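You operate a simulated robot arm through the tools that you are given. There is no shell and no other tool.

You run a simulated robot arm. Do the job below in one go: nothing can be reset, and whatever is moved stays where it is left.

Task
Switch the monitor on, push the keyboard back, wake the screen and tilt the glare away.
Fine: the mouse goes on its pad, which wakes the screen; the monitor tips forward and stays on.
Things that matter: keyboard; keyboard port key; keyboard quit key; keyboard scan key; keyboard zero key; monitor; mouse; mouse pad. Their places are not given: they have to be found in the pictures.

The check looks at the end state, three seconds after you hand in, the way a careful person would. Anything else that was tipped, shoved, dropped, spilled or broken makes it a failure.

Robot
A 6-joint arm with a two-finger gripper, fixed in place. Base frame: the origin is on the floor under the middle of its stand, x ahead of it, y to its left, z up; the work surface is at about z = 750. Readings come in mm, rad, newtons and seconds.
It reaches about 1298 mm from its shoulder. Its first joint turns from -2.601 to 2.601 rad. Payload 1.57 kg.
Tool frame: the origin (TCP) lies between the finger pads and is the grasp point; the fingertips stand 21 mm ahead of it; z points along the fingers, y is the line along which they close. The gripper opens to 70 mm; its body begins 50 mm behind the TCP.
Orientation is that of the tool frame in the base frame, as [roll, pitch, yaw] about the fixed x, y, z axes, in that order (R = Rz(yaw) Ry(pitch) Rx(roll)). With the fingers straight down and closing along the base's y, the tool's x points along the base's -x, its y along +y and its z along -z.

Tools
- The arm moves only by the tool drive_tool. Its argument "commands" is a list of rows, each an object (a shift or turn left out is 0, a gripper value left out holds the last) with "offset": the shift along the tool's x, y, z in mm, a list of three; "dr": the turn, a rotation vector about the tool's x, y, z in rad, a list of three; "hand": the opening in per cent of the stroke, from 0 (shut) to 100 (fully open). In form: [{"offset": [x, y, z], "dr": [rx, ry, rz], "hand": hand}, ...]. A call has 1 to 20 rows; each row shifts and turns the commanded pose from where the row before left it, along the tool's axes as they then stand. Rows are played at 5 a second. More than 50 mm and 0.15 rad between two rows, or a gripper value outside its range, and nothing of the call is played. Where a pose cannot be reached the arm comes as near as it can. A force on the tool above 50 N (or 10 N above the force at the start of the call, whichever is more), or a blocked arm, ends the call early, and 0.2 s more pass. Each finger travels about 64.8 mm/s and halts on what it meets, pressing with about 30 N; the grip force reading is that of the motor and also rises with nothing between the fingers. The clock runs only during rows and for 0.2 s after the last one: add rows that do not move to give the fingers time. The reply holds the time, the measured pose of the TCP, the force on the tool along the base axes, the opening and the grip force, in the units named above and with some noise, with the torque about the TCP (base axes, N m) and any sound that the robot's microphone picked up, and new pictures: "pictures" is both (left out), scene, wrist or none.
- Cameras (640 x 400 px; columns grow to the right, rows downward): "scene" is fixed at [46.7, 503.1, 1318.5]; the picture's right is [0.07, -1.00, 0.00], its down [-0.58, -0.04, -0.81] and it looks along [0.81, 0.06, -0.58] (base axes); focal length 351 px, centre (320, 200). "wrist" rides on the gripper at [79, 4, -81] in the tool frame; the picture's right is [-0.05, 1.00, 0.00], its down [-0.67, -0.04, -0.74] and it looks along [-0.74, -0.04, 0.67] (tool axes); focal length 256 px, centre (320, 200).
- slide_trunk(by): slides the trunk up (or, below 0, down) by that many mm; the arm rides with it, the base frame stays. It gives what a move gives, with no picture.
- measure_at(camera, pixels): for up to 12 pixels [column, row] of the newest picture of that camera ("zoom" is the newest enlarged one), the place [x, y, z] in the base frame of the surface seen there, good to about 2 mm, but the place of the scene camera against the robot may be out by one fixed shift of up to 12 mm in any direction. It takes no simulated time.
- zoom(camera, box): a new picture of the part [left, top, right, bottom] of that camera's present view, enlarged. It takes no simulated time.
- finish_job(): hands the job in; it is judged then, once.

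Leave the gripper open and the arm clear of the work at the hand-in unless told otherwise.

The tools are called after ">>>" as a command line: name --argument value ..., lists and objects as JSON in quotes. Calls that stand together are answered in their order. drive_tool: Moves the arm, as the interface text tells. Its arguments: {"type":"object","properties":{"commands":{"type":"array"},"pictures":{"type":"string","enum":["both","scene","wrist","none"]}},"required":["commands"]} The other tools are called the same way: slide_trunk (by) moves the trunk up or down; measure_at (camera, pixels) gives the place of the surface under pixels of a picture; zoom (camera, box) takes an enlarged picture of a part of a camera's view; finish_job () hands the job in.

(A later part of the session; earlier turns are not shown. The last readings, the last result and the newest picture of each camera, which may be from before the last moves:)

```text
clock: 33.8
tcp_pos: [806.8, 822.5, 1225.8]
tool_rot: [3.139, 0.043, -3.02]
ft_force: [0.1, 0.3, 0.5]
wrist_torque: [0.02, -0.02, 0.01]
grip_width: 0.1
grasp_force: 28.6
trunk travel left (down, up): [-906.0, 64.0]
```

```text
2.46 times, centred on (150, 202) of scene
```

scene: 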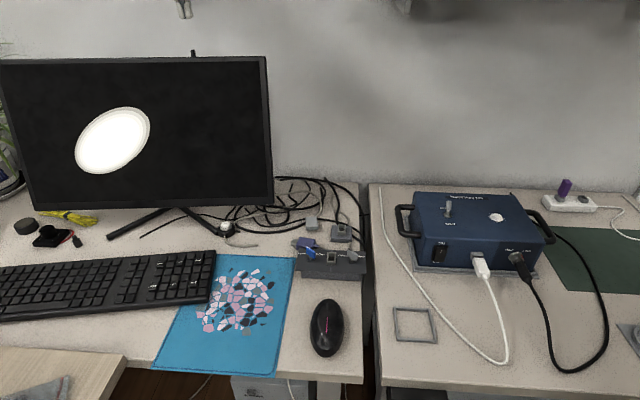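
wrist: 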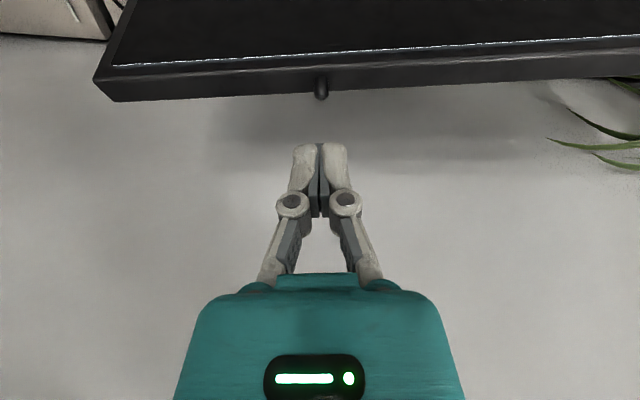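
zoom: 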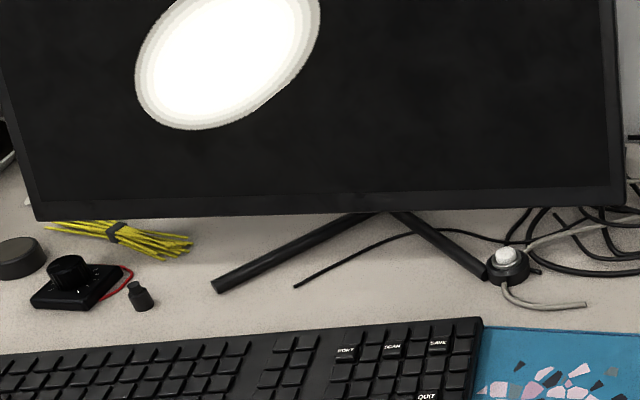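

The nub stands in line with the panel when seen from the front. I'll measure it in detail from the wrist camera to see whether it leans forward or back, and how it stands on the edge.

>>> zoom --camera "wrist" --box '[296, 70, 344, 100]'

```text
13.33 times, centred on (320, 85) of wrist
```

zoom: 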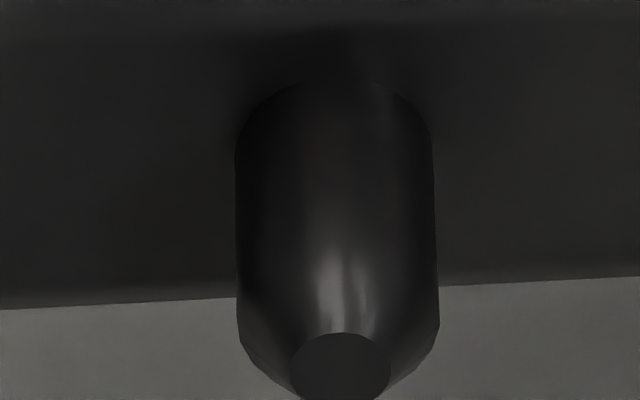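

>>> measure_at --camera "zoom" --pixels '[[335, 100], [335, 140], [335, 180], [335, 220], [335, 260], [335, 300], [335, 325], [340, 365], [320, 375], [360, 365], [150, 250], [520, 240]]'

>>> measure_at --camera "zoom" --pixels '[[150, 60], [150, 120], [150, 180], [150, 290], [520, 60], [520, 120], [520, 180], [520, 270], [335, 40], [335, 75], [340, 350], [340, 385]]'

```text
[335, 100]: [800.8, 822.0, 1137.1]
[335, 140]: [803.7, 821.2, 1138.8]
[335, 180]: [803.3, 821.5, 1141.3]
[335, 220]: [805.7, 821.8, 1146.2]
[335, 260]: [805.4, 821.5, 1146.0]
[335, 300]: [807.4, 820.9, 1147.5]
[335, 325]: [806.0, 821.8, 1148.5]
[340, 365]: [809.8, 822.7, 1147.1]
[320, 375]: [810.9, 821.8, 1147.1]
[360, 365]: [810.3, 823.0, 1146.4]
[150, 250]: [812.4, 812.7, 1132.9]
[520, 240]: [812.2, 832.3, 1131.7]
```

```text
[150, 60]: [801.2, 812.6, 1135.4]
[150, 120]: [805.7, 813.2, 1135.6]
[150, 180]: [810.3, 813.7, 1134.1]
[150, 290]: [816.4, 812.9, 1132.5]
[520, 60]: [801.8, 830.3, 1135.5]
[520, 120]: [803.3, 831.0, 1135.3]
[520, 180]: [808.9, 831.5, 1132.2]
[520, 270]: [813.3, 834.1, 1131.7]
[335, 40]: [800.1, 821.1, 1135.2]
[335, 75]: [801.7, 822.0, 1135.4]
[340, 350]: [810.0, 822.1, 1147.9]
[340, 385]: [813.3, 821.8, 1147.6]
```

The nub stands exactly along the panel's up direction and hasn't moved, so pressing it did nothing. I'll look closer at the white push button by the stand foot and where its cables go. I'll retreat forward of the panel and lower in front of the monitor.

>>> drive_tool --commands '[{"offset": [43.75, -14, 0], "dr": [0, 0.045, 0]}, {"offset": [43.75, -14, 0]}, {"offset": [43.75, -14, 0]}, {"offset": [43.75, -14, 0]}, {"offset": [0, 0, 0]}]' --pictures "none"

>>> slide_trunk --by -310

>>> drive_tool --commands '[{"offset": [0, 0, 0]}]'

```text
clock: 35.0
tcp_pos: [641.1, 744.5, 1225.0]
tool_rot: [3.14, -0.001, -3.02]
ft_force: [-0.7, -0.3, 0.8]
wrist_torque: [0.02, -0.02, 0.01]
grip_width: 0.0
grasp_force: 28.2
trunk travel left (down, up): [-906.0, 64.0]
```

```text
clock: 38.1
tcp_pos: [640.7, 744.8, 915.2]
tool_rot: [3.141, -0.001, -3.021]
ft_force: [-0.8, 1.0, 0.0]
wrist_torque: [0.02, 0.0, 0.0]
grip_width: 0.3
grasp_force: 29.1
trunk travel left (down, up): [-596.0, 374.0]
```

```text
clock: 38.5
tcp_pos: [641.5, 745.0, 915.6]
tool_rot: [3.139, -0.002, -3.019]
ft_force: [0.5, 0.4, -0.2]
wrist_torque: [-0.03, 0.0, 0.01]
grip_width: 0.0
grasp_force: 29.1
trunk travel left (down, up): [-596.0, 374.0]
```

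scene: 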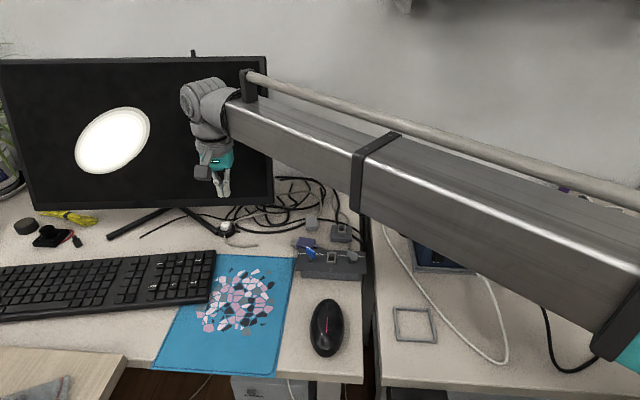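
wrist: 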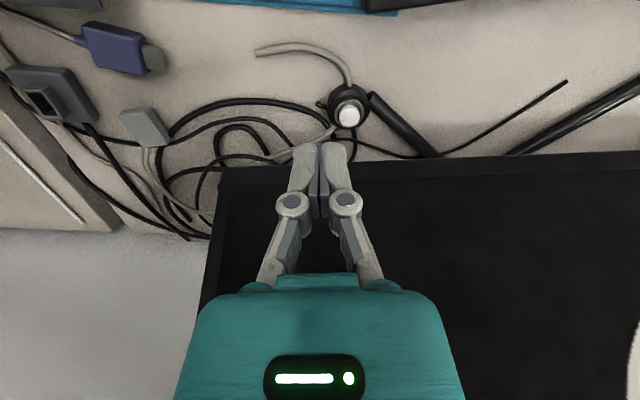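

I'll zoom in on the button and its cables in this wrist view.

>>> zoom --camera "wrist" --box '[240, 30, 440, 155]'

>>> zoom --camera "wrist" --box '[0, 0, 340, 230]'

>>> measure_at --camera "wrist" --pixels '[[348, 116], [348, 95], [330, 105], [367, 105], [258, 50], [300, 45], [335, 60], [375, 97], [320, 104], [566, 82], [345, 85], [348, 108]]'

```text
3.20 times, centred on (340, 92) of wrist
```

zoom: 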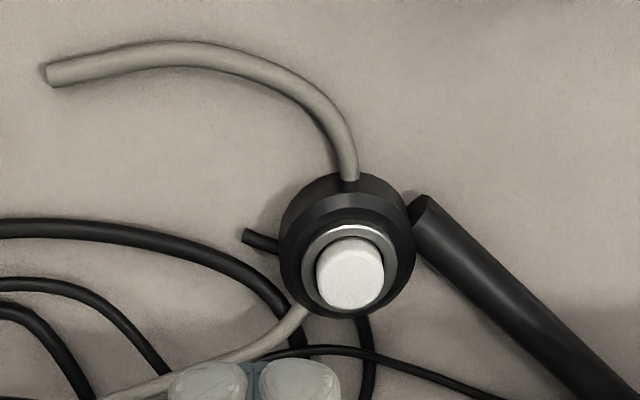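

```text
1.74 times, centred on (170, 115) of wrist
```

zoom: 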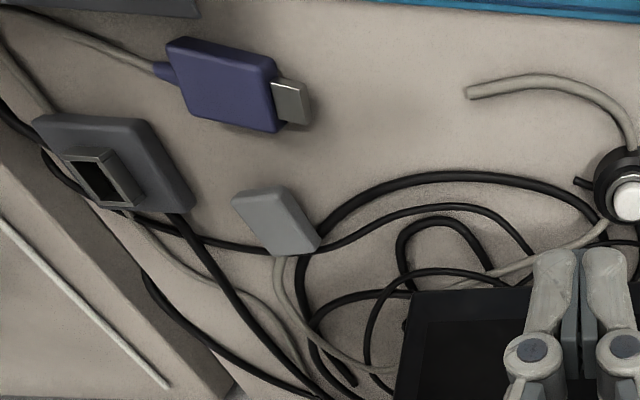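

```text
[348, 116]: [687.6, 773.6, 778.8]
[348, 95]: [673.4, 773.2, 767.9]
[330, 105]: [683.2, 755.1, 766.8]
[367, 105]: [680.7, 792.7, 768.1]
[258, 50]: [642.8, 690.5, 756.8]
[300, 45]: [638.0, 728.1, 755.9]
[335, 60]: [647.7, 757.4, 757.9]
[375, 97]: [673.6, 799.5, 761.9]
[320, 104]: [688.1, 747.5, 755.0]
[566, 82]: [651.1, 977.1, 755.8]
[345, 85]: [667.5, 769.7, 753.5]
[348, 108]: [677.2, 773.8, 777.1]
```

The white button is a separate desk switch with one loose cable end, and nothing clearly joins it to the monitor. Before trusting it, I want to see the panel's underside and lower back. I'll measure how high the boom sits so I can lower safely.

>>> measure_at --camera "scene" --pixels '[[240, 125], [300, 170], [370, 210], [450, 258], [540, 315], [600, 340], [230, 105], [500, 240], [205, 100], [450, 205], [440, 250], [520, 200]]'

```text
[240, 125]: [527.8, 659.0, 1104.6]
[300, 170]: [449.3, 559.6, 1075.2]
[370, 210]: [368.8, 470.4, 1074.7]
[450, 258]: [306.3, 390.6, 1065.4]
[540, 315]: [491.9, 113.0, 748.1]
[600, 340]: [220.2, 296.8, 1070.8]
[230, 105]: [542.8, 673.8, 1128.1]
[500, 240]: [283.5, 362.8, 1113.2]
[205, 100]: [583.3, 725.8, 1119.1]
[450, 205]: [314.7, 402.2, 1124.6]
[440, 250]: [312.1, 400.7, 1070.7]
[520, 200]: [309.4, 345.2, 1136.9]
```

The boom's underside is at about z = 1067 and clears everything. I'll move over the pad to about y = 690, tilt the fingers outward by about 1 rad so the camera looks up at the panel's underside, and then lower.

>>> drive_tool --commands '[{"offset": [12, -27, 0]}, {"offset": [12, -27, 0]}, {"dr": [0, -0.15, 0]}, {"dr": [0, -0.15, 0]}, {"dr": [0, -0.15, 0]}, {"dr": [0, -0.15, 0]}, {"dr": [0, -0.15, 0]}, {"dr": [0, -0.15, 0]}, {"dr": [0, -0.15, 0]}, {"offset": [0, 0, 0]}]'

```text
clock: 40.7
tcp_pos: [623.6, 688.2, 1007.2]
tool_rot: [3.136, 1.049, -3.023]
ft_force: [0.1, -0.2, 0.7]
wrist_torque: [0.02, 0.01, -0.01]
grip_width: 0.3
grasp_force: 28.8
out of reach, approached as far as the arm can: row 4, 5, 6, 7, 8, 9
trunk travel left (down, up): [-596.0, 374.0]
```

scene: 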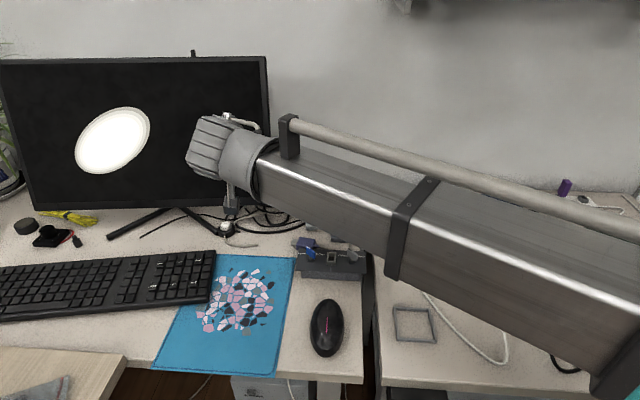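
wrist: 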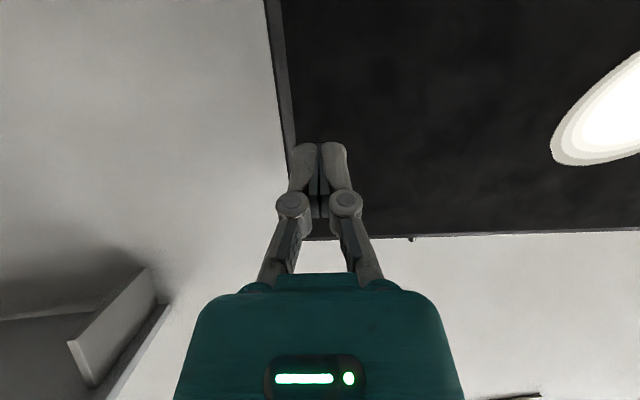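

The tilt worked. I'll lower by 190 mm in two steps to bring the camera below the panel's bottom edge.

>>> slide_trunk --by -120

>>> slide_trunk --by -68

>>> drive_tool --commands '[{"offset": [0, 0, 0]}]'

```text
clock: 42.2
tcp_pos: [622.6, 688.6, 889.1]
tool_rot: [3.139, 1.046, -3.024]
ft_force: [-0.5, -0.5, -0.9]
wrist_torque: [0.02, 0.03, 0.04]
grip_width: 0.2
grasp_force: 28.5
trunk travel left (down, up): [-476.0, 494.0]
```

```text
clock: 43.2
tcp_pos: [622.8, 687.7, 820.2]
tool_rot: [3.139, 1.047, -3.022]
ft_force: [-0.1, 0.2, -0.8]
wrist_torque: [0.0, 0.02, 0.03]
grip_width: 0.0
grasp_force: 29.0
trunk travel left (down, up): [-408.0, 562.0]
```

```text
clock: 43.6
tcp_pos: [624.4, 688.2, 820.3]
tool_rot: [3.139, 1.048, -3.023]
ft_force: [0.1, -0.1, -0.5]
wrist_torque: [0.01, -0.02, 0.03]
grip_width: 0.0
grasp_force: 28.3
trunk travel left (down, up): [-408.0, 562.0]
```

scene: 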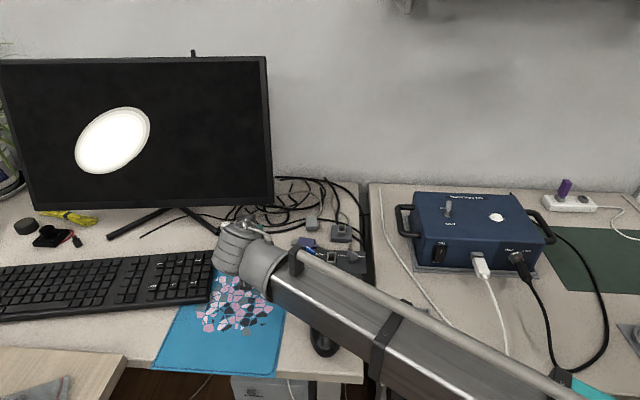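
wrist: 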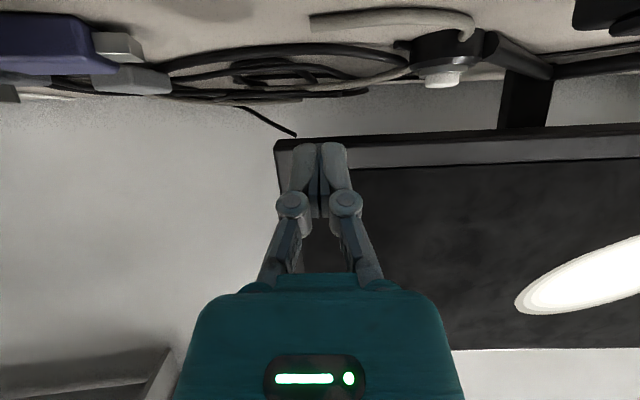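

Now I see the panel's bottom edge along rows 130 to 165. I'll zoom in on it.

>>> zoom --camera "wrist" --box '[360, 60, 640, 235]'

>>> zoom --camera "wrist" --box '[240, 0, 500, 162]'

```text
2.29 times, centred on (500, 148) of wrist
```

zoom: 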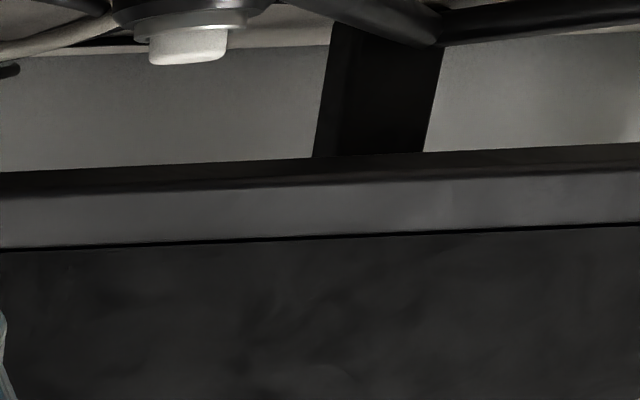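

```text
2.46 times, centred on (370, 81) of wrist
```

zoom: 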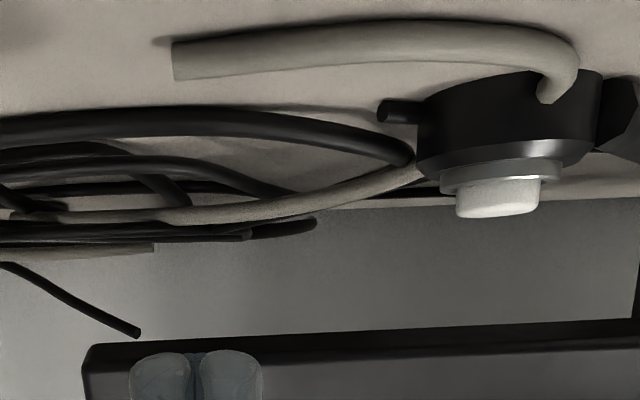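

The bottom edge is plain, with no button or nub. The only part of the monitor I haven't seen is its back. I'll rise, straighten the tool, go around the right side, open the fingers for a clear view, and look at the back from the right rear.

>>> slide_trunk --by 213

>>> drive_tool --commands '[{"dr": [0, 0.15, 0]}, {"dr": [0, 0.15, 0]}, {"dr": [0, 0.15, 0]}, {"dr": [0, 0.15, 0]}, {"dr": [0, 0.15, 0]}, {"dr": [0, 0.15, 0]}, {"dr": [0, 0.147, 0], "hand": 100}, {"offset": [0, -45, 0]}, {"offset": [0, -45, 0]}, {"offset": [0, -45, 0]}, {"offset": [-40, 0, 0]}, {"offset": [-40, 0, 0]}, {"offset": [-40, 0, 0]}, {"offset": [-40, 0, 0]}, {"offset": [0, 0, 0]}]' --pictures "scene"

```text
clock: 45.9
tcp_pos: [623.7, 688.9, 1032.5]
tool_rot: [3.138, 1.047, -3.022]
ft_force: [0.8, 0.1, -0.5]
wrist_torque: [0.01, -0.01, -0.01]
grip_width: 0.3
grasp_force: 29.2
trunk travel left (down, up): [-621.0, 349.0]
```

```text
clock: 49.1
tcp_pos: [800.8, 575.6, 940.0]
tool_rot: [3.14, 0.0, -3.02]
ft_force: [0.0, 0.7, 0.4]
wrist_torque: [0.02, -0.02, -0.01]
grip_width: 70.0
grasp_force: 0.0
out of reach, approached as far as the arm can: row 1, 2, 3, 4, 5, 6
trunk travel left (down, up): [-621.0, 349.0]
```

scene: 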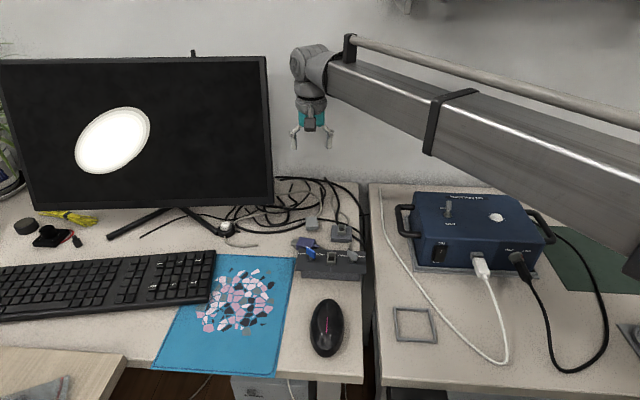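

I'm at the right side of the panel. I'll move a little deeper and turn the tool so the camera faces left and toward the robot, at the panel's back.

>>> drive_tool --commands '[{"offset": [-35, -10, 0]}, {"dr": [0, 0, -0.15]}, {"dr": [0, 0, -0.15]}, {"dr": [0, 0, -0.15]}, {"dr": [0, 0, -0.15]}, {"dr": [0, 0, -0.15]}, {"dr": [0, 0, -0.15]}, {"dr": [0, 0, -0.15]}, {"dr": [0, 0, -0.15]}, {"dr": [0, 0, -0.15]}, {"dr": [0, 0, -0.15]}, {"dr": [0, 0, -0.15]}, {"dr": [0, 0, -0.15]}, {"dr": [0, -0.15, 0]}, {"dr": [0, -0.15, 0]}, {"dr": [0, -0.15, 0]}, {"offset": [0, 0, 0]}]'

```text
clock: 52.7
tcp_pos: [835.2, 568.6, 958.9]
tool_rot: [-3.14, 0.452, -1.219]
ft_force: [0.9, 0.0, 0.8]
wrist_torque: [0.0, -0.01, 0.0]
grip_width: 70.0
grasp_force: 0.0
out of reach, approached as far as the arm can: row 15, 16
trunk travel left (down, up): [-621.0, 349.0]
```

scene: 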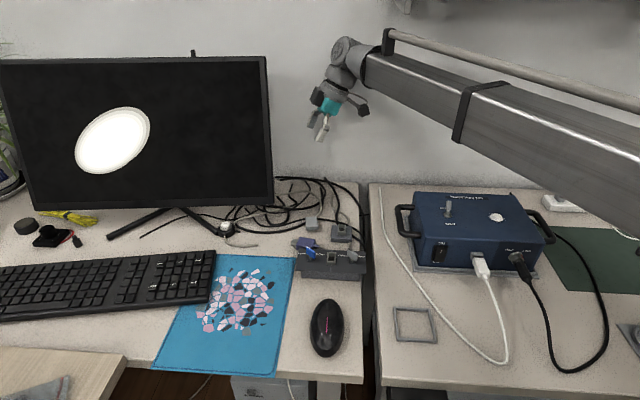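
wrist: 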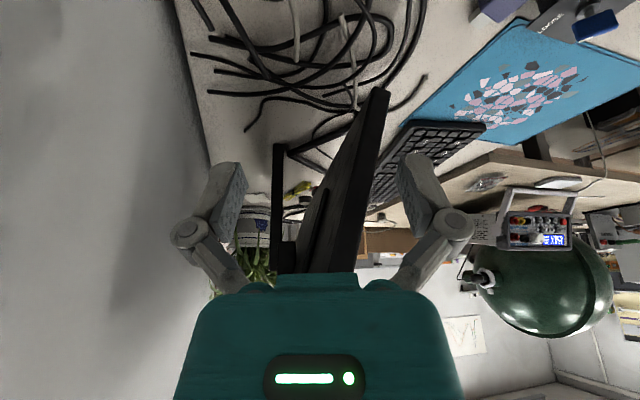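

Now the back of the panel shows between the fingers. I'll zoom in on it.

>>> zoom --camera "wrist" --box '[255, 80, 415, 280]'

>>> zoom --camera "wrist" --box '[260, 170, 380, 275]'

```text
2.00 times, centred on (335, 180) of wrist
```

zoom: 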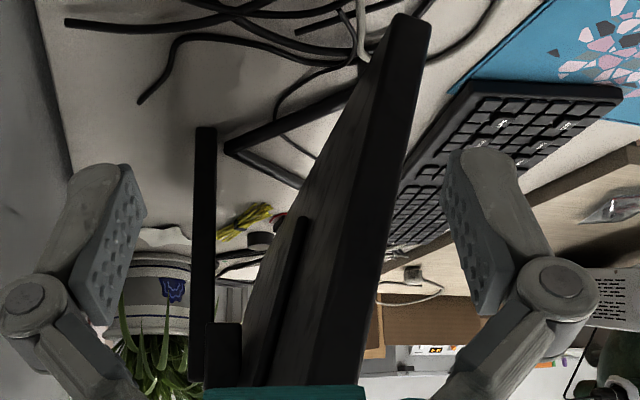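

```text
3.81 times, centred on (320, 222) of wrist
```

zoom: 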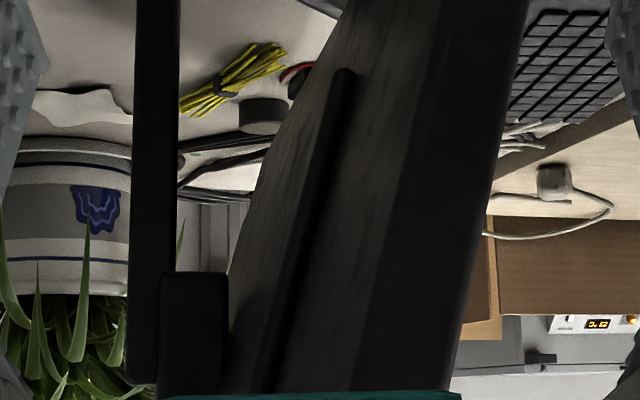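

There is a long dark bar running along the panel's back, from about (320, 185) upward. I'll measure it.

>>> measure_at --camera "zoom" --pixels '[[343, 80], [330, 130], [315, 200], [300, 270], [285, 330], [278, 370], [250, 300], [400, 200], [380, 300], [450, 200], [190, 330], [210, 300]]'

>>> measure_at --camera "wrist" --pixels '[[325, 190], [320, 205], [315, 220], [312, 235], [308, 250], [305, 265], [340, 150], [345, 130], [355, 110], [340, 200], [350, 200], [330, 240]]'

```text
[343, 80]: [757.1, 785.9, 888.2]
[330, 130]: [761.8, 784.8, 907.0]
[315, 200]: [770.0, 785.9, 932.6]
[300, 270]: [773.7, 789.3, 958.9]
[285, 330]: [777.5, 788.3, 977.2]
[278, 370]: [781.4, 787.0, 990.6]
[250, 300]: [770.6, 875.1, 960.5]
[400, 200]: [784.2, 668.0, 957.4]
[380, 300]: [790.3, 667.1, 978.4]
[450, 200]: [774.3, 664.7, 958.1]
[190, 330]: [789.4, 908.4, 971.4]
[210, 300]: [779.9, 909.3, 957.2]
```

```text
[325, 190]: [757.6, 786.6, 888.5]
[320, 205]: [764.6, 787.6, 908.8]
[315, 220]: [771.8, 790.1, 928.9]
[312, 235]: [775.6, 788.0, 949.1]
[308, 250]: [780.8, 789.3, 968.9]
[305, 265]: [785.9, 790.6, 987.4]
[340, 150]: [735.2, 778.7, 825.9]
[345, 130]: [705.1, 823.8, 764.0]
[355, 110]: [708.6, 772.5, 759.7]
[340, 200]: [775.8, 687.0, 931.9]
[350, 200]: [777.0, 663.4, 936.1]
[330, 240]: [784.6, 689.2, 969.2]
```

That bar is just the edge of the housing hump on the back. It's symmetric about the panel's centre, and I see no other control there. So the nub on top is the monitor's only control. It didn't press downward, so I'll test whether it flicks sideways along the edge. I'll go back up and straddle it with the fingers half open.

>>> drive_tool --commands '[{"dr": [0, 0.15, 0]}, {"dr": [0, 0.15, 0]}, {"dr": [0, 0.152, 0]}, {"dr": [0, 0, 0.15]}, {"dr": [0, 0, 0.15]}, {"offset": [0, 0, 0]}]' --pictures "none"

>>> slide_trunk --by 300

>>> drive_tool --commands '[{"dr": [0, 0, 0.15]}, {"dr": [0, 0, 0.15]}, {"dr": [0, 0, 0.15]}, {"dr": [0, 0, 0.15]}, {"dr": [0, 0, 0.15]}, {"dr": [0, 0, 0.15]}, {"dr": [0, 0, 0.15]}, {"dr": [0, 0, 0.15]}, {"dr": [0, 0, 0.15]}, {"dr": [0, 0, 0.15], "hand": 43}, {"offset": [0, 50, 0]}, {"offset": [0, 50, 0]}, {"offset": [0, 50, 0]}, {"offset": [0, 50, 0]}, {"offset": [0, 0, 0]}]'

```text
refused: row 3 steps farther than a row can; nothing moved
```

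```text
clock: 55.9
tcp_pos: [830.8, 568.2, 1100.9]
tool_rot: [3.121, 0.45, -1.226]
ft_force: [-0.1, -0.4, 0.1]
wrist_torque: [-0.01, 0.02, -0.02]
grip_width: 70.0
grasp_force: 0.1
trunk travel left (down, up): [-789.0, 181.0]
stopped: the arm was blocked; the commanded pose is now the measured one
```

```text
clock: 59.1
tcp_pos: [736.3, 720.8, 1123.3]
tool_rot: [2.691, 0.032, -2.726]
ft_force: [0.0, 1.4, -0.6]
wrist_torque: [0.0, 0.03, 0.02]
grip_width: 30.3
grasp_force: 0.1
out of reach, approached as far as the arm can: row 11, 12, 13, 14
trunk travel left (down, up): [-789.0, 181.0]
```

scene: 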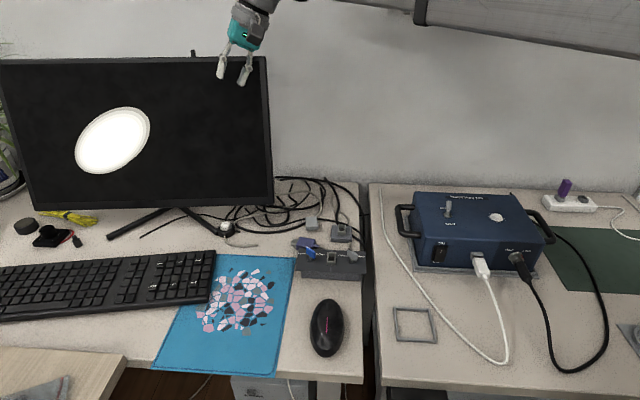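
wrist: 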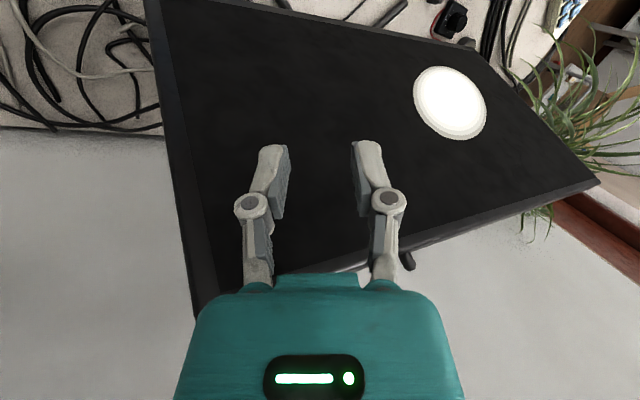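

The first call was refused because one turn was slightly over the limit. The calls after it then ran from the tilted pose, and the arm was blocked while rising. From now on I'll make dependent moves one at a time. I'll check the shelf and the monitor for any disturbance.

>>> zoom --camera "scene" --box '[330, 0, 640, 60]'

>>> zoom --camera "scene" --box '[0, 30, 300, 218]'

```text
2.06 times, centred on (485, 30) of scene
```

zoom: 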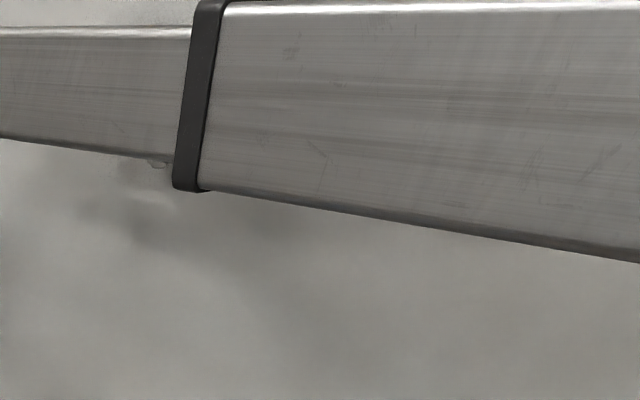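

```text
2.13 times, centred on (150, 124) of scene
```

zoom: 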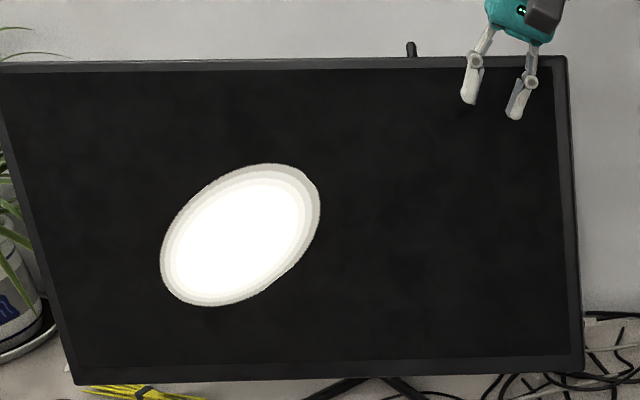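

The monitor is unchanged. I'll now straighten the tool in place, 60 mm in front of the panel, and turn it to face the panel.

>>> drive_tool --commands '[{"dr": [0.112, 0.008, 0]}, {"dr": [0.112, 0.008, 0]}, {"dr": [0.112, 0.008, 0]}, {"dr": [0.112, 0.008, 0]}, {"dr": [0, 0, 0.1]}, {"dr": [0, 0, 0.1]}, {"dr": [0, 0, 0.1]}, {"offset": [0, 0, 0]}]'

```text
clock: 60.9
tcp_pos: [734.1, 719.0, 1107.3]
tool_rot: [3.141, 0.002, -3.02]
ft_force: [0.0, 0.2, -0.6]
wrist_torque: [0.0, 0.0, 0.0]
grip_width: 30.1
grasp_force: 0.0
out of reach, approached as far as the arm can: row 1, 2, 3
trunk travel left (down, up): [-789.0, 181.0]
```

scene: 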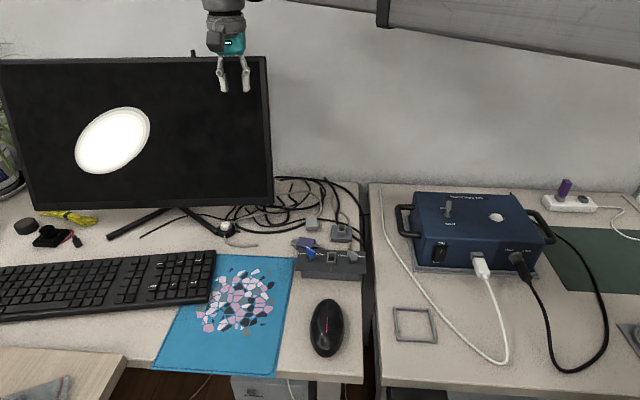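
wrist: 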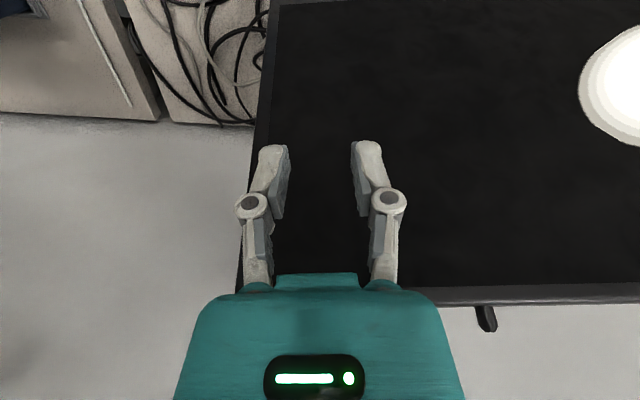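

The tool is straight again. I'll raise the trunk by 115 mm; the boom is now clear of the shelf.

>>> slide_trunk --by 115

```text
clock: 62.4
tcp_pos: [732.8, 718.7, 1221.9]
tool_rot: [3.14, 0.003, -3.02]
ft_force: [0.7, 0.2, 0.3]
wrist_torque: [0.0, 0.02, 0.04]
grip_width: 30.0
grasp_force: 0.0
trunk travel left (down, up): [-904.0, 66.0]
```

I'm at z = 1222 with the fingers 30 mm apart. I'll move over the nub so the fingers straddle it.

>>> drive_tool --commands '[{"offset": [-30, 31, 0]}, {"offset": [-30, 31, 0], "dr": [0, -0.045, 0]}, {"offset": [-25.5, 31.2, 0]}, {"offset": [0, 0, 0]}, {"offset": [0, 0, 0]}]'

>>> zoom --camera "scene" --box '[330, 0, 640, 60]'

```text
clock: 63.6
tcp_pos: [808.4, 821.4, 1223.7]
tool_rot: [3.139, 0.048, -3.019]
ft_force: [0.1, -0.5, -0.4]
wrist_torque: [0.02, -0.02, 0.02]
grip_width: 30.2
grasp_force: 0.0
trunk travel left (down, up): [-904.0, 66.0]
```

scene: 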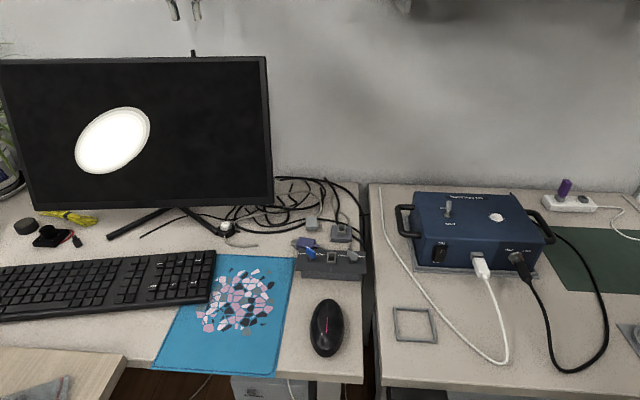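
wrist: 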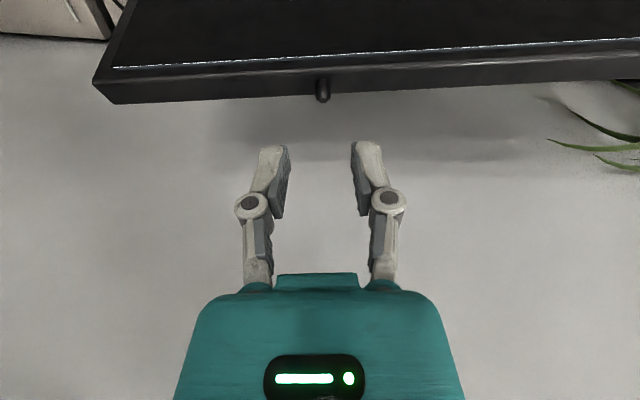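

```text
2.06 times, centred on (485, 30) of scene
```

zoom: 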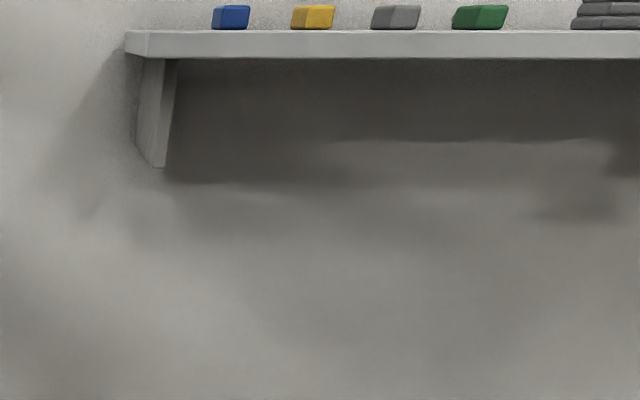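

The shelf items are all in place. I'll lower 55 mm, then check.

>>> slide_trunk --by -55

>>> drive_tool --commands '[{"offset": [0, 0, 0]}]'

>>> zoom --camera "scene" --box '[150, 15, 250, 77]'

```text
clock: 64.5
tcp_pos: [805.9, 820.3, 1166.3]
tool_rot: [3.141, 0.047, -3.018]
ft_force: [0.4, 0.5, 0.2]
wrist_torque: [-0.01, -0.03, 0.0]
grip_width: 30.2
grasp_force: 0.0
trunk travel left (down, up): [-849.0, 121.0]
```

```text
clock: 65.0
tcp_pos: [807.3, 821.5, 1167.1]
tool_rot: [3.14, 0.047, -3.018]
ft_force: [-0.3, 0.4, 0.3]
wrist_torque: [0.0, 0.03, 0.01]
grip_width: 30.1
grasp_force: 0.1
trunk travel left (down, up): [-849.0, 121.0]
```

scene: 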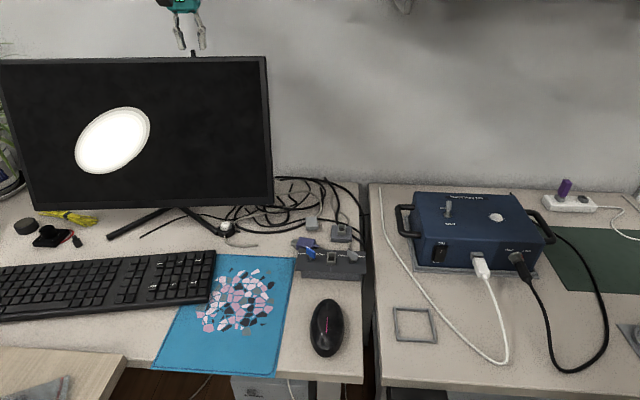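
wrist: 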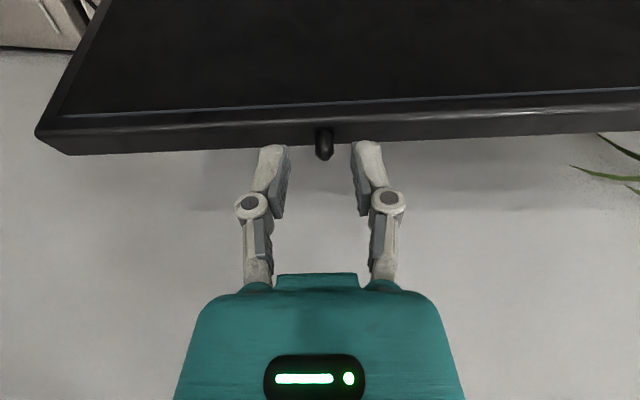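

```text
6.40 times, centred on (200, 46) of scene
```

zoom: 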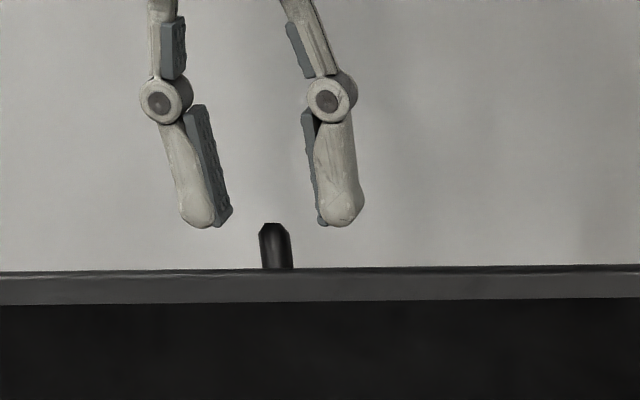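

The nub is centred between the fingers, with the tips at z of about 1146. I'll lower 6 mm so they overlap its sides.

>>> slide_trunk --by -4

>>> slide_trunk --by -2

>>> zoom --camera "scene" --box '[160, 25, 230, 69]'

```text
clock: 65.5
tcp_pos: [805.3, 821.5, 1163.9]
tool_rot: [3.141, 0.048, -3.017]
ft_force: [0.1, -0.4, -0.7]
wrist_torque: [0.01, 0.02, -0.01]
grip_width: 29.9
grasp_force: 0.0
trunk travel left (down, up): [-845.0, 125.0]
```

```text
clock: 66.0
tcp_pos: [806.3, 820.9, 1161.8]
tool_rot: [3.138, 0.048, -3.018]
ft_force: [0.0, 0.2, 0.4]
wrist_torque: [0.0, 0.02, -0.01]
grip_width: 30.1
grasp_force: 0.1
trunk travel left (down, up): [-843.0, 127.0]
```

```text
9.09 times, centred on (195, 47) of scene
```

zoom: 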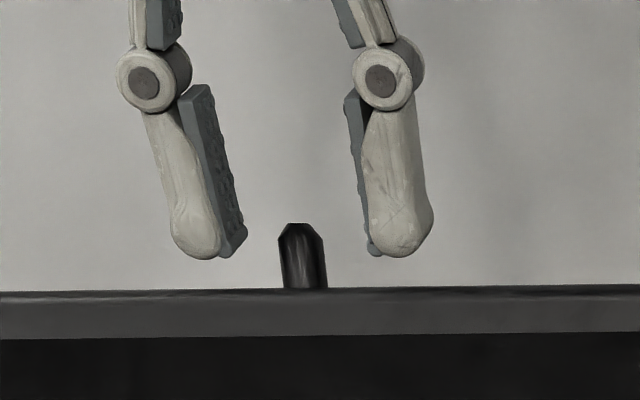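

The tips overlap the nub by about 7 mm. I'll nudge toward -y (screen right) until contact.

>>> drive_tool --commands '[{"offset": [0, -4, 0]}, {"offset": [0, -4, 0]}, {"offset": [0, 0, 0]}]' --pictures "none"

>>> drive_tool --commands '[{"offset": [0, -2, 0]}, {"offset": [0, 0, 0]}]' --pictures "none"

```text
clock: 66.8
tcp_pos: [808.2, 813.3, 1160.7]
tool_rot: [3.139, 0.047, -3.018]
ft_force: [-0.7, 0.0, 0.2]
wrist_torque: [0.03, -0.03, -0.02]
grip_width: 30.4
grasp_force: 0.1
trunk travel left (down, up): [-843.0, 127.0]
```

```text
clock: 67.4
tcp_pos: [808.6, 812.5, 1160.4]
tool_rot: [3.141, 0.047, -3.016]
ft_force: [0.5, 4.5, 1.1]
wrist_torque: [0.06, 0.01, 0.02]
grip_width: 33.2
grasp_force: 2.0
trunk travel left (down, up): [-843.0, 127.0]
```

Contact: 4.5 N, and the finger gave way slightly. I'll look at the nub.

>>> drive_tool --commands '[{"offset": [0, -1.5, 0]}, {"offset": [0, 0, 0]}]'

>>> zoom --camera "scene" --box '[160, 25, 230, 69]'

```text
clock: 68.0
tcp_pos: [808.3, 810.3, 1161.1]
tool_rot: [3.141, 0.047, -3.018]
ft_force: [1.0, 7.0, 2.3]
wrist_torque: [0.18, 0.04, 0.0]
grip_width: 35.0
grasp_force: 3.5
trunk travel left (down, up): [-843.0, 127.0]
```

scene: 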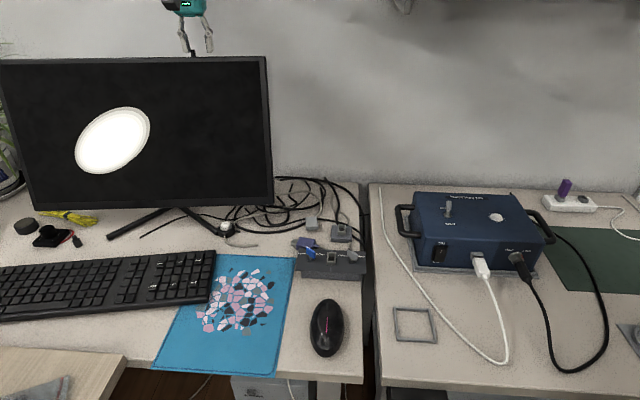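
wrist: 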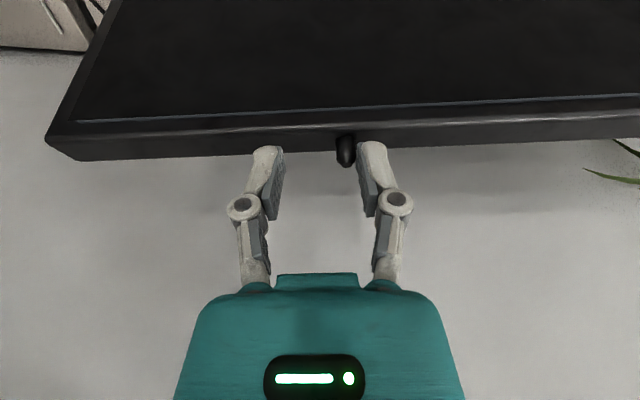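

```text
9.09 times, centred on (195, 47) of scene
```

zoom: 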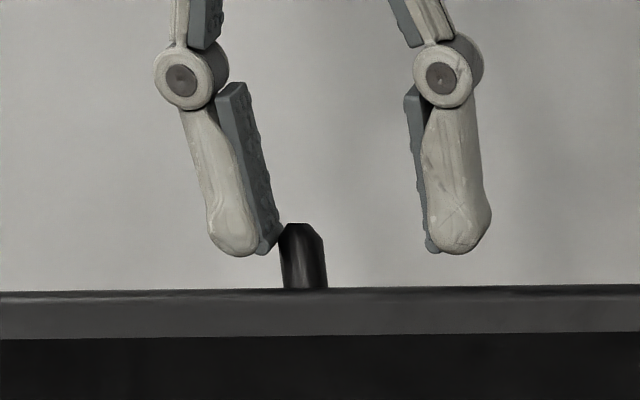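

At 7 N toward -y the nub doesn't move. I'll back off and try +y the same way.

>>> drive_tool --commands '[{"offset": [0, 6, 0], "hand": 43}, {"offset": [0, 6, 0]}, {"offset": [0, 6, 0]}, {"offset": [0, 0, 0]}]' --pictures "none"

>>> drive_tool --commands '[{"offset": [0, 2, 0]}, {"offset": [0, 0, 0]}]' --pictures "none"

>>> drive_tool --commands '[{"offset": [0, 2, 0]}, {"offset": [0, 0, 0]}]' --pictures "none"

```text
clock: 69.0
tcp_pos: [804.2, 826.2, 1161.1]
tool_rot: [3.139, 0.047, -3.019]
ft_force: [-0.7, 0.4, 0.6]
wrist_torque: [0.03, 0.01, 0.02]
grip_width: 30.3
grasp_force: 0.1
trunk travel left (down, up): [-843.0, 127.0]
```

```text
clock: 69.6
tcp_pos: [803.9, 827.5, 1161.0]
tool_rot: [3.139, 0.047, -3.018]
ft_force: [-0.5, -0.8, 0.3]
wrist_torque: [-0.02, 0.02, -0.02]
grip_width: 30.0
grasp_force: 0.1
out of reach, approached as far as the arm can: row 1
trunk travel left (down, up): [-843.0, 127.0]
```

```text
clock: 70.2
tcp_pos: [804.1, 827.7, 1161.8]
tool_rot: [3.138, 0.05, -3.02]
ft_force: [0.0, 0.0, -0.2]
wrist_torque: [0.01, 0.0, 0.02]
grip_width: 30.3
grasp_force: 0.1
trunk travel left (down, up): [-843.0, 127.0]
```

The arm is at its reach limit that way. I'll step slightly toward the robot as well, so I can keep pushing in +y.

>>> drive_tool --commands '[{"offset": [3, 1.5, 0]}, {"offset": [0, 0, 0]}]' --pictures "none"

>>> drive_tool --commands '[{"offset": [2, 2, 0]}, {"offset": [0, 0, 0]}]' --pictures "none"

>>> drive_tool --commands '[{"offset": [1, 2, 0]}, {"offset": [0, 0, 0]}]'

>>> zoom --camera "scene" --box '[160, 25, 230, 69]'

```text
clock: 70.8
tcp_pos: [801.0, 829.8, 1162.0]
tool_rot: [3.14, 0.047, -3.02]
ft_force: [-1.1, -0.5, 0.2]
wrist_torque: [0.01, 0.0, 0.03]
grip_width: 30.2
grasp_force: 0.0
trunk travel left (down, up): [-843.0, 127.0]
```

```text
clock: 71.4
tcp_pos: [797.8, 830.9, 1163.0]
tool_rot: [3.14, 0.047, -3.018]
ft_force: [1.0, 0.0, 0.0]
wrist_torque: [0.02, 0.02, 0.0]
grip_width: 30.0
grasp_force: 0.0
trunk travel left (down, up): [-843.0, 127.0]
```

```text
clock: 72.0
tcp_pos: [797.2, 833.4, 1161.2]
tool_rot: [3.139, 0.046, -3.019]
ft_force: [0.1, -0.3, -0.5]
wrist_torque: [0.0, -0.02, 0.0]
grip_width: 30.4
grasp_force: 0.1
trunk travel left (down, up): [-843.0, 127.0]
```

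scene: 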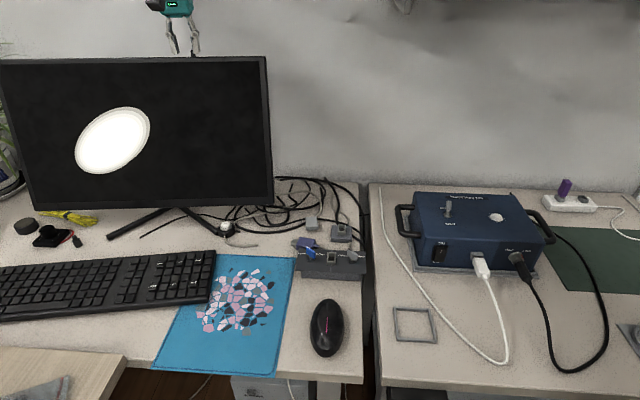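
wrist: 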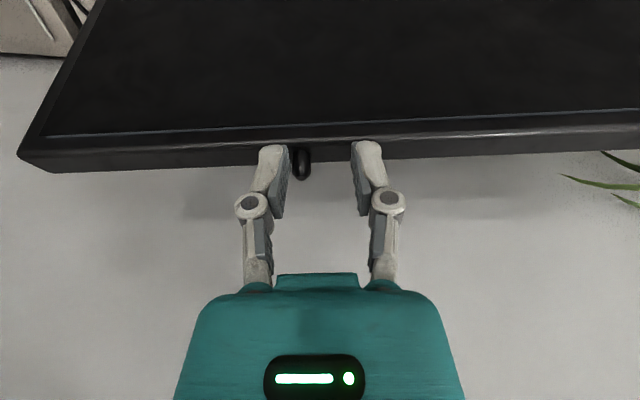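

```text
9.09 times, centred on (195, 47) of scene
```

zoom: 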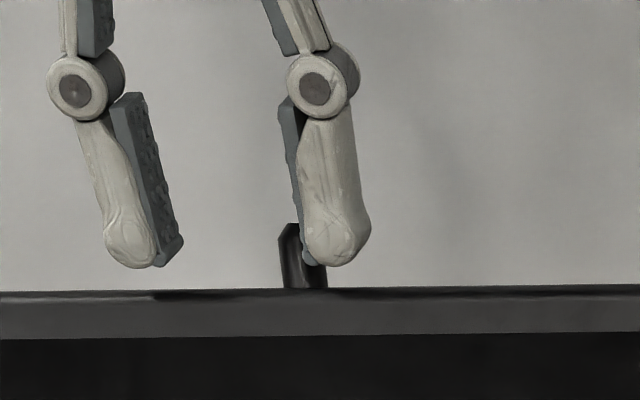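

That finger has slid in front of the nub rather than beside it. I'll use this to test pushing backward: retreat a little, close the fingers, centre on the nub, and press gently toward the wall.

>>> drive_tool --commands '[{"offset": [20, 0, 0], "hand": 0}, {"offset": [0, -9, 0]}, {"offset": [0, 0, 0]}, {"offset": [0, 0, 0]}, {"offset": [0, 0, 0]}]'

```text
clock: 73.2
tcp_pos: [778.9, 819.7, 1161.5]
tool_rot: [3.139, 0.047, -3.018]
ft_force: [1.0, -0.5, 0.4]
wrist_torque: [-0.05, 0.01, 0.0]
grip_width: 0.1
grasp_force: 28.9
trunk travel left (down, up): [-843.0, 127.0]
```

scene: 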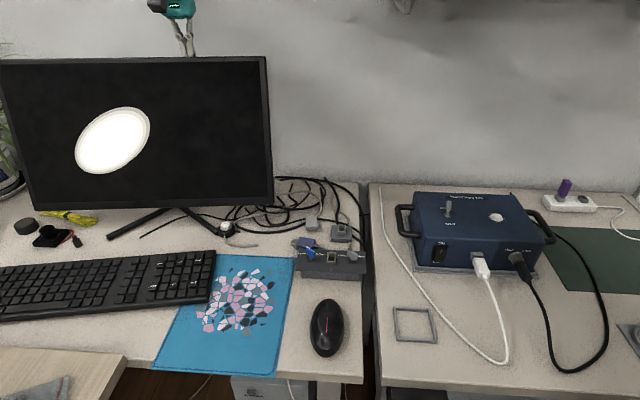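
wrist: 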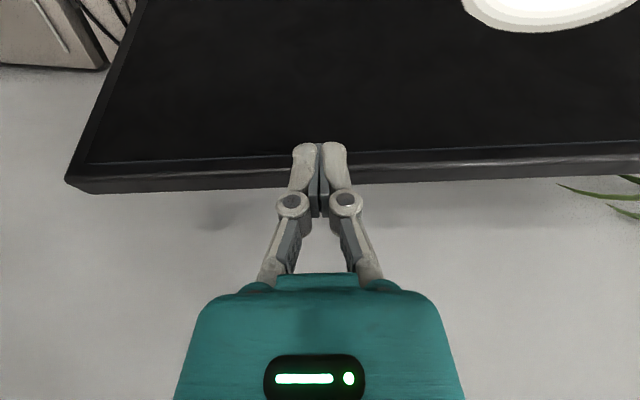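

I'll advance toward the nub's front in small steps.

>>> drive_tool --commands '[{"offset": [-6, 0, 0]}, {"offset": [-5, 0, 0]}, {"offset": [0, 0, 0]}]' --pictures "none"

>>> drive_tool --commands '[{"offset": [-2, 0, 0]}, {"offset": [0, 0, 0]}]' --pictures "none"

>>> drive_tool --commands '[{"offset": [-2, 0, 0]}, {"offset": [0, 0, 0]}]' --pictures "none"

```text
clock: 74.0
tcp_pos: [789.4, 822.2, 1161.3]
tool_rot: [3.141, 0.047, -3.018]
ft_force: [-0.5, 0.9, 0.2]
wrist_torque: [-0.04, -0.02, 0.02]
grip_width: 0.1
grasp_force: 28.6
trunk travel left (down, up): [-843.0, 127.0]
```

```text
clock: 74.6
tcp_pos: [791.3, 822.0, 1159.5]
tool_rot: [3.14, 0.047, -3.017]
ft_force: [-0.4, 0.0, -0.6]
wrist_torque: [0.0, -0.03, 0.01]
grip_width: 0.0
grasp_force: 28.6
trunk travel left (down, up): [-843.0, 127.0]
```

```text
clock: 75.2
tcp_pos: [794.6, 822.9, 1162.3]
tool_rot: [3.14, 0.049, -3.019]
ft_force: [-0.4, -1.0, 0.1]
wrist_torque: [0.0, 0.01, -0.03]
grip_width: 0.2
grasp_force: 28.1
trunk travel left (down, up): [-843.0, 127.0]
```

Still free. I'll keep advancing.

>>> drive_tool --commands '[{"offset": [-2, 0, 0]}, {"offset": [0, 0, 0]}]' --pictures "none"

>>> drive_tool --commands '[{"offset": [-1.5, 0, 0]}, {"offset": [0, 0, 0]}]' --pictures "none"

>>> zoom --camera "scene" --box '[160, 25, 230, 69]'

```text
clock: 75.8
tcp_pos: [795.0, 823.7, 1161.8]
tool_rot: [3.139, 0.046, -3.018]
ft_force: [-1.1, -0.1, -0.3]
wrist_torque: [-0.02, 0.0, -0.03]
grip_width: 0.0
grasp_force: 28.8
trunk travel left (down, up): [-843.0, 127.0]
```

```text
clock: 76.4
tcp_pos: [798.2, 824.2, 1161.0]
tool_rot: [3.14, 0.046, -3.018]
ft_force: [-3.9, -1.1, -0.8]
wrist_torque: [-0.01, 0.07, 0.02]
grip_width: 0.0
grasp_force: 28.5
trunk travel left (down, up): [-843.0, 127.0]
```

```text
9.09 times, centred on (195, 47) of scene
```

zoom: 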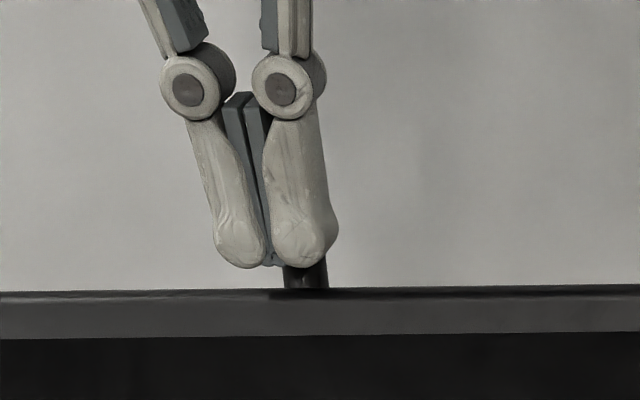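

Contact, with 3.9 N pushing back. I'll take one more small step.

>>> drive_tool --commands '[{"offset": [-1.5, 0, 0]}, {"offset": [0, 0, 0]}]'

>>> zoom --camera "scene" --box '[160, 25, 230, 69]'

```text
clock: 77.0
tcp_pos: [798.7, 823.7, 1162.1]
tool_rot: [3.139, 0.048, -3.018]
ft_force: [-3.6, -0.4, 0.5]
wrist_torque: [0.0, 0.03, -0.01]
grip_width: 0.0
grasp_force: 28.8
trunk travel left (down, up): [-843.0, 127.0]
```

scene: 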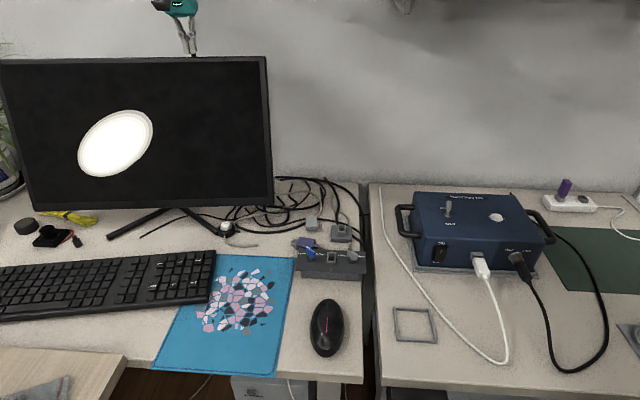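
wrist: 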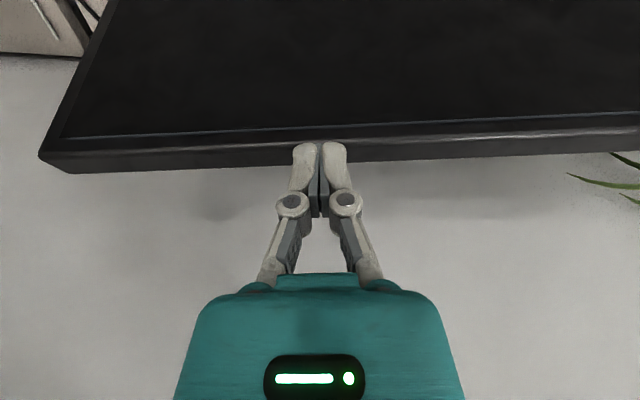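

```text
9.09 times, centred on (195, 47) of scene
```

zoom: 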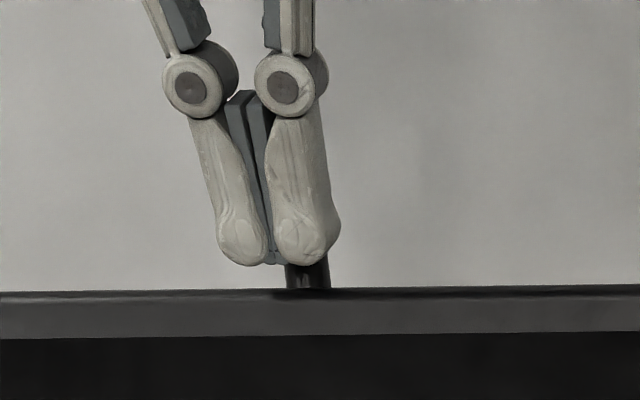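

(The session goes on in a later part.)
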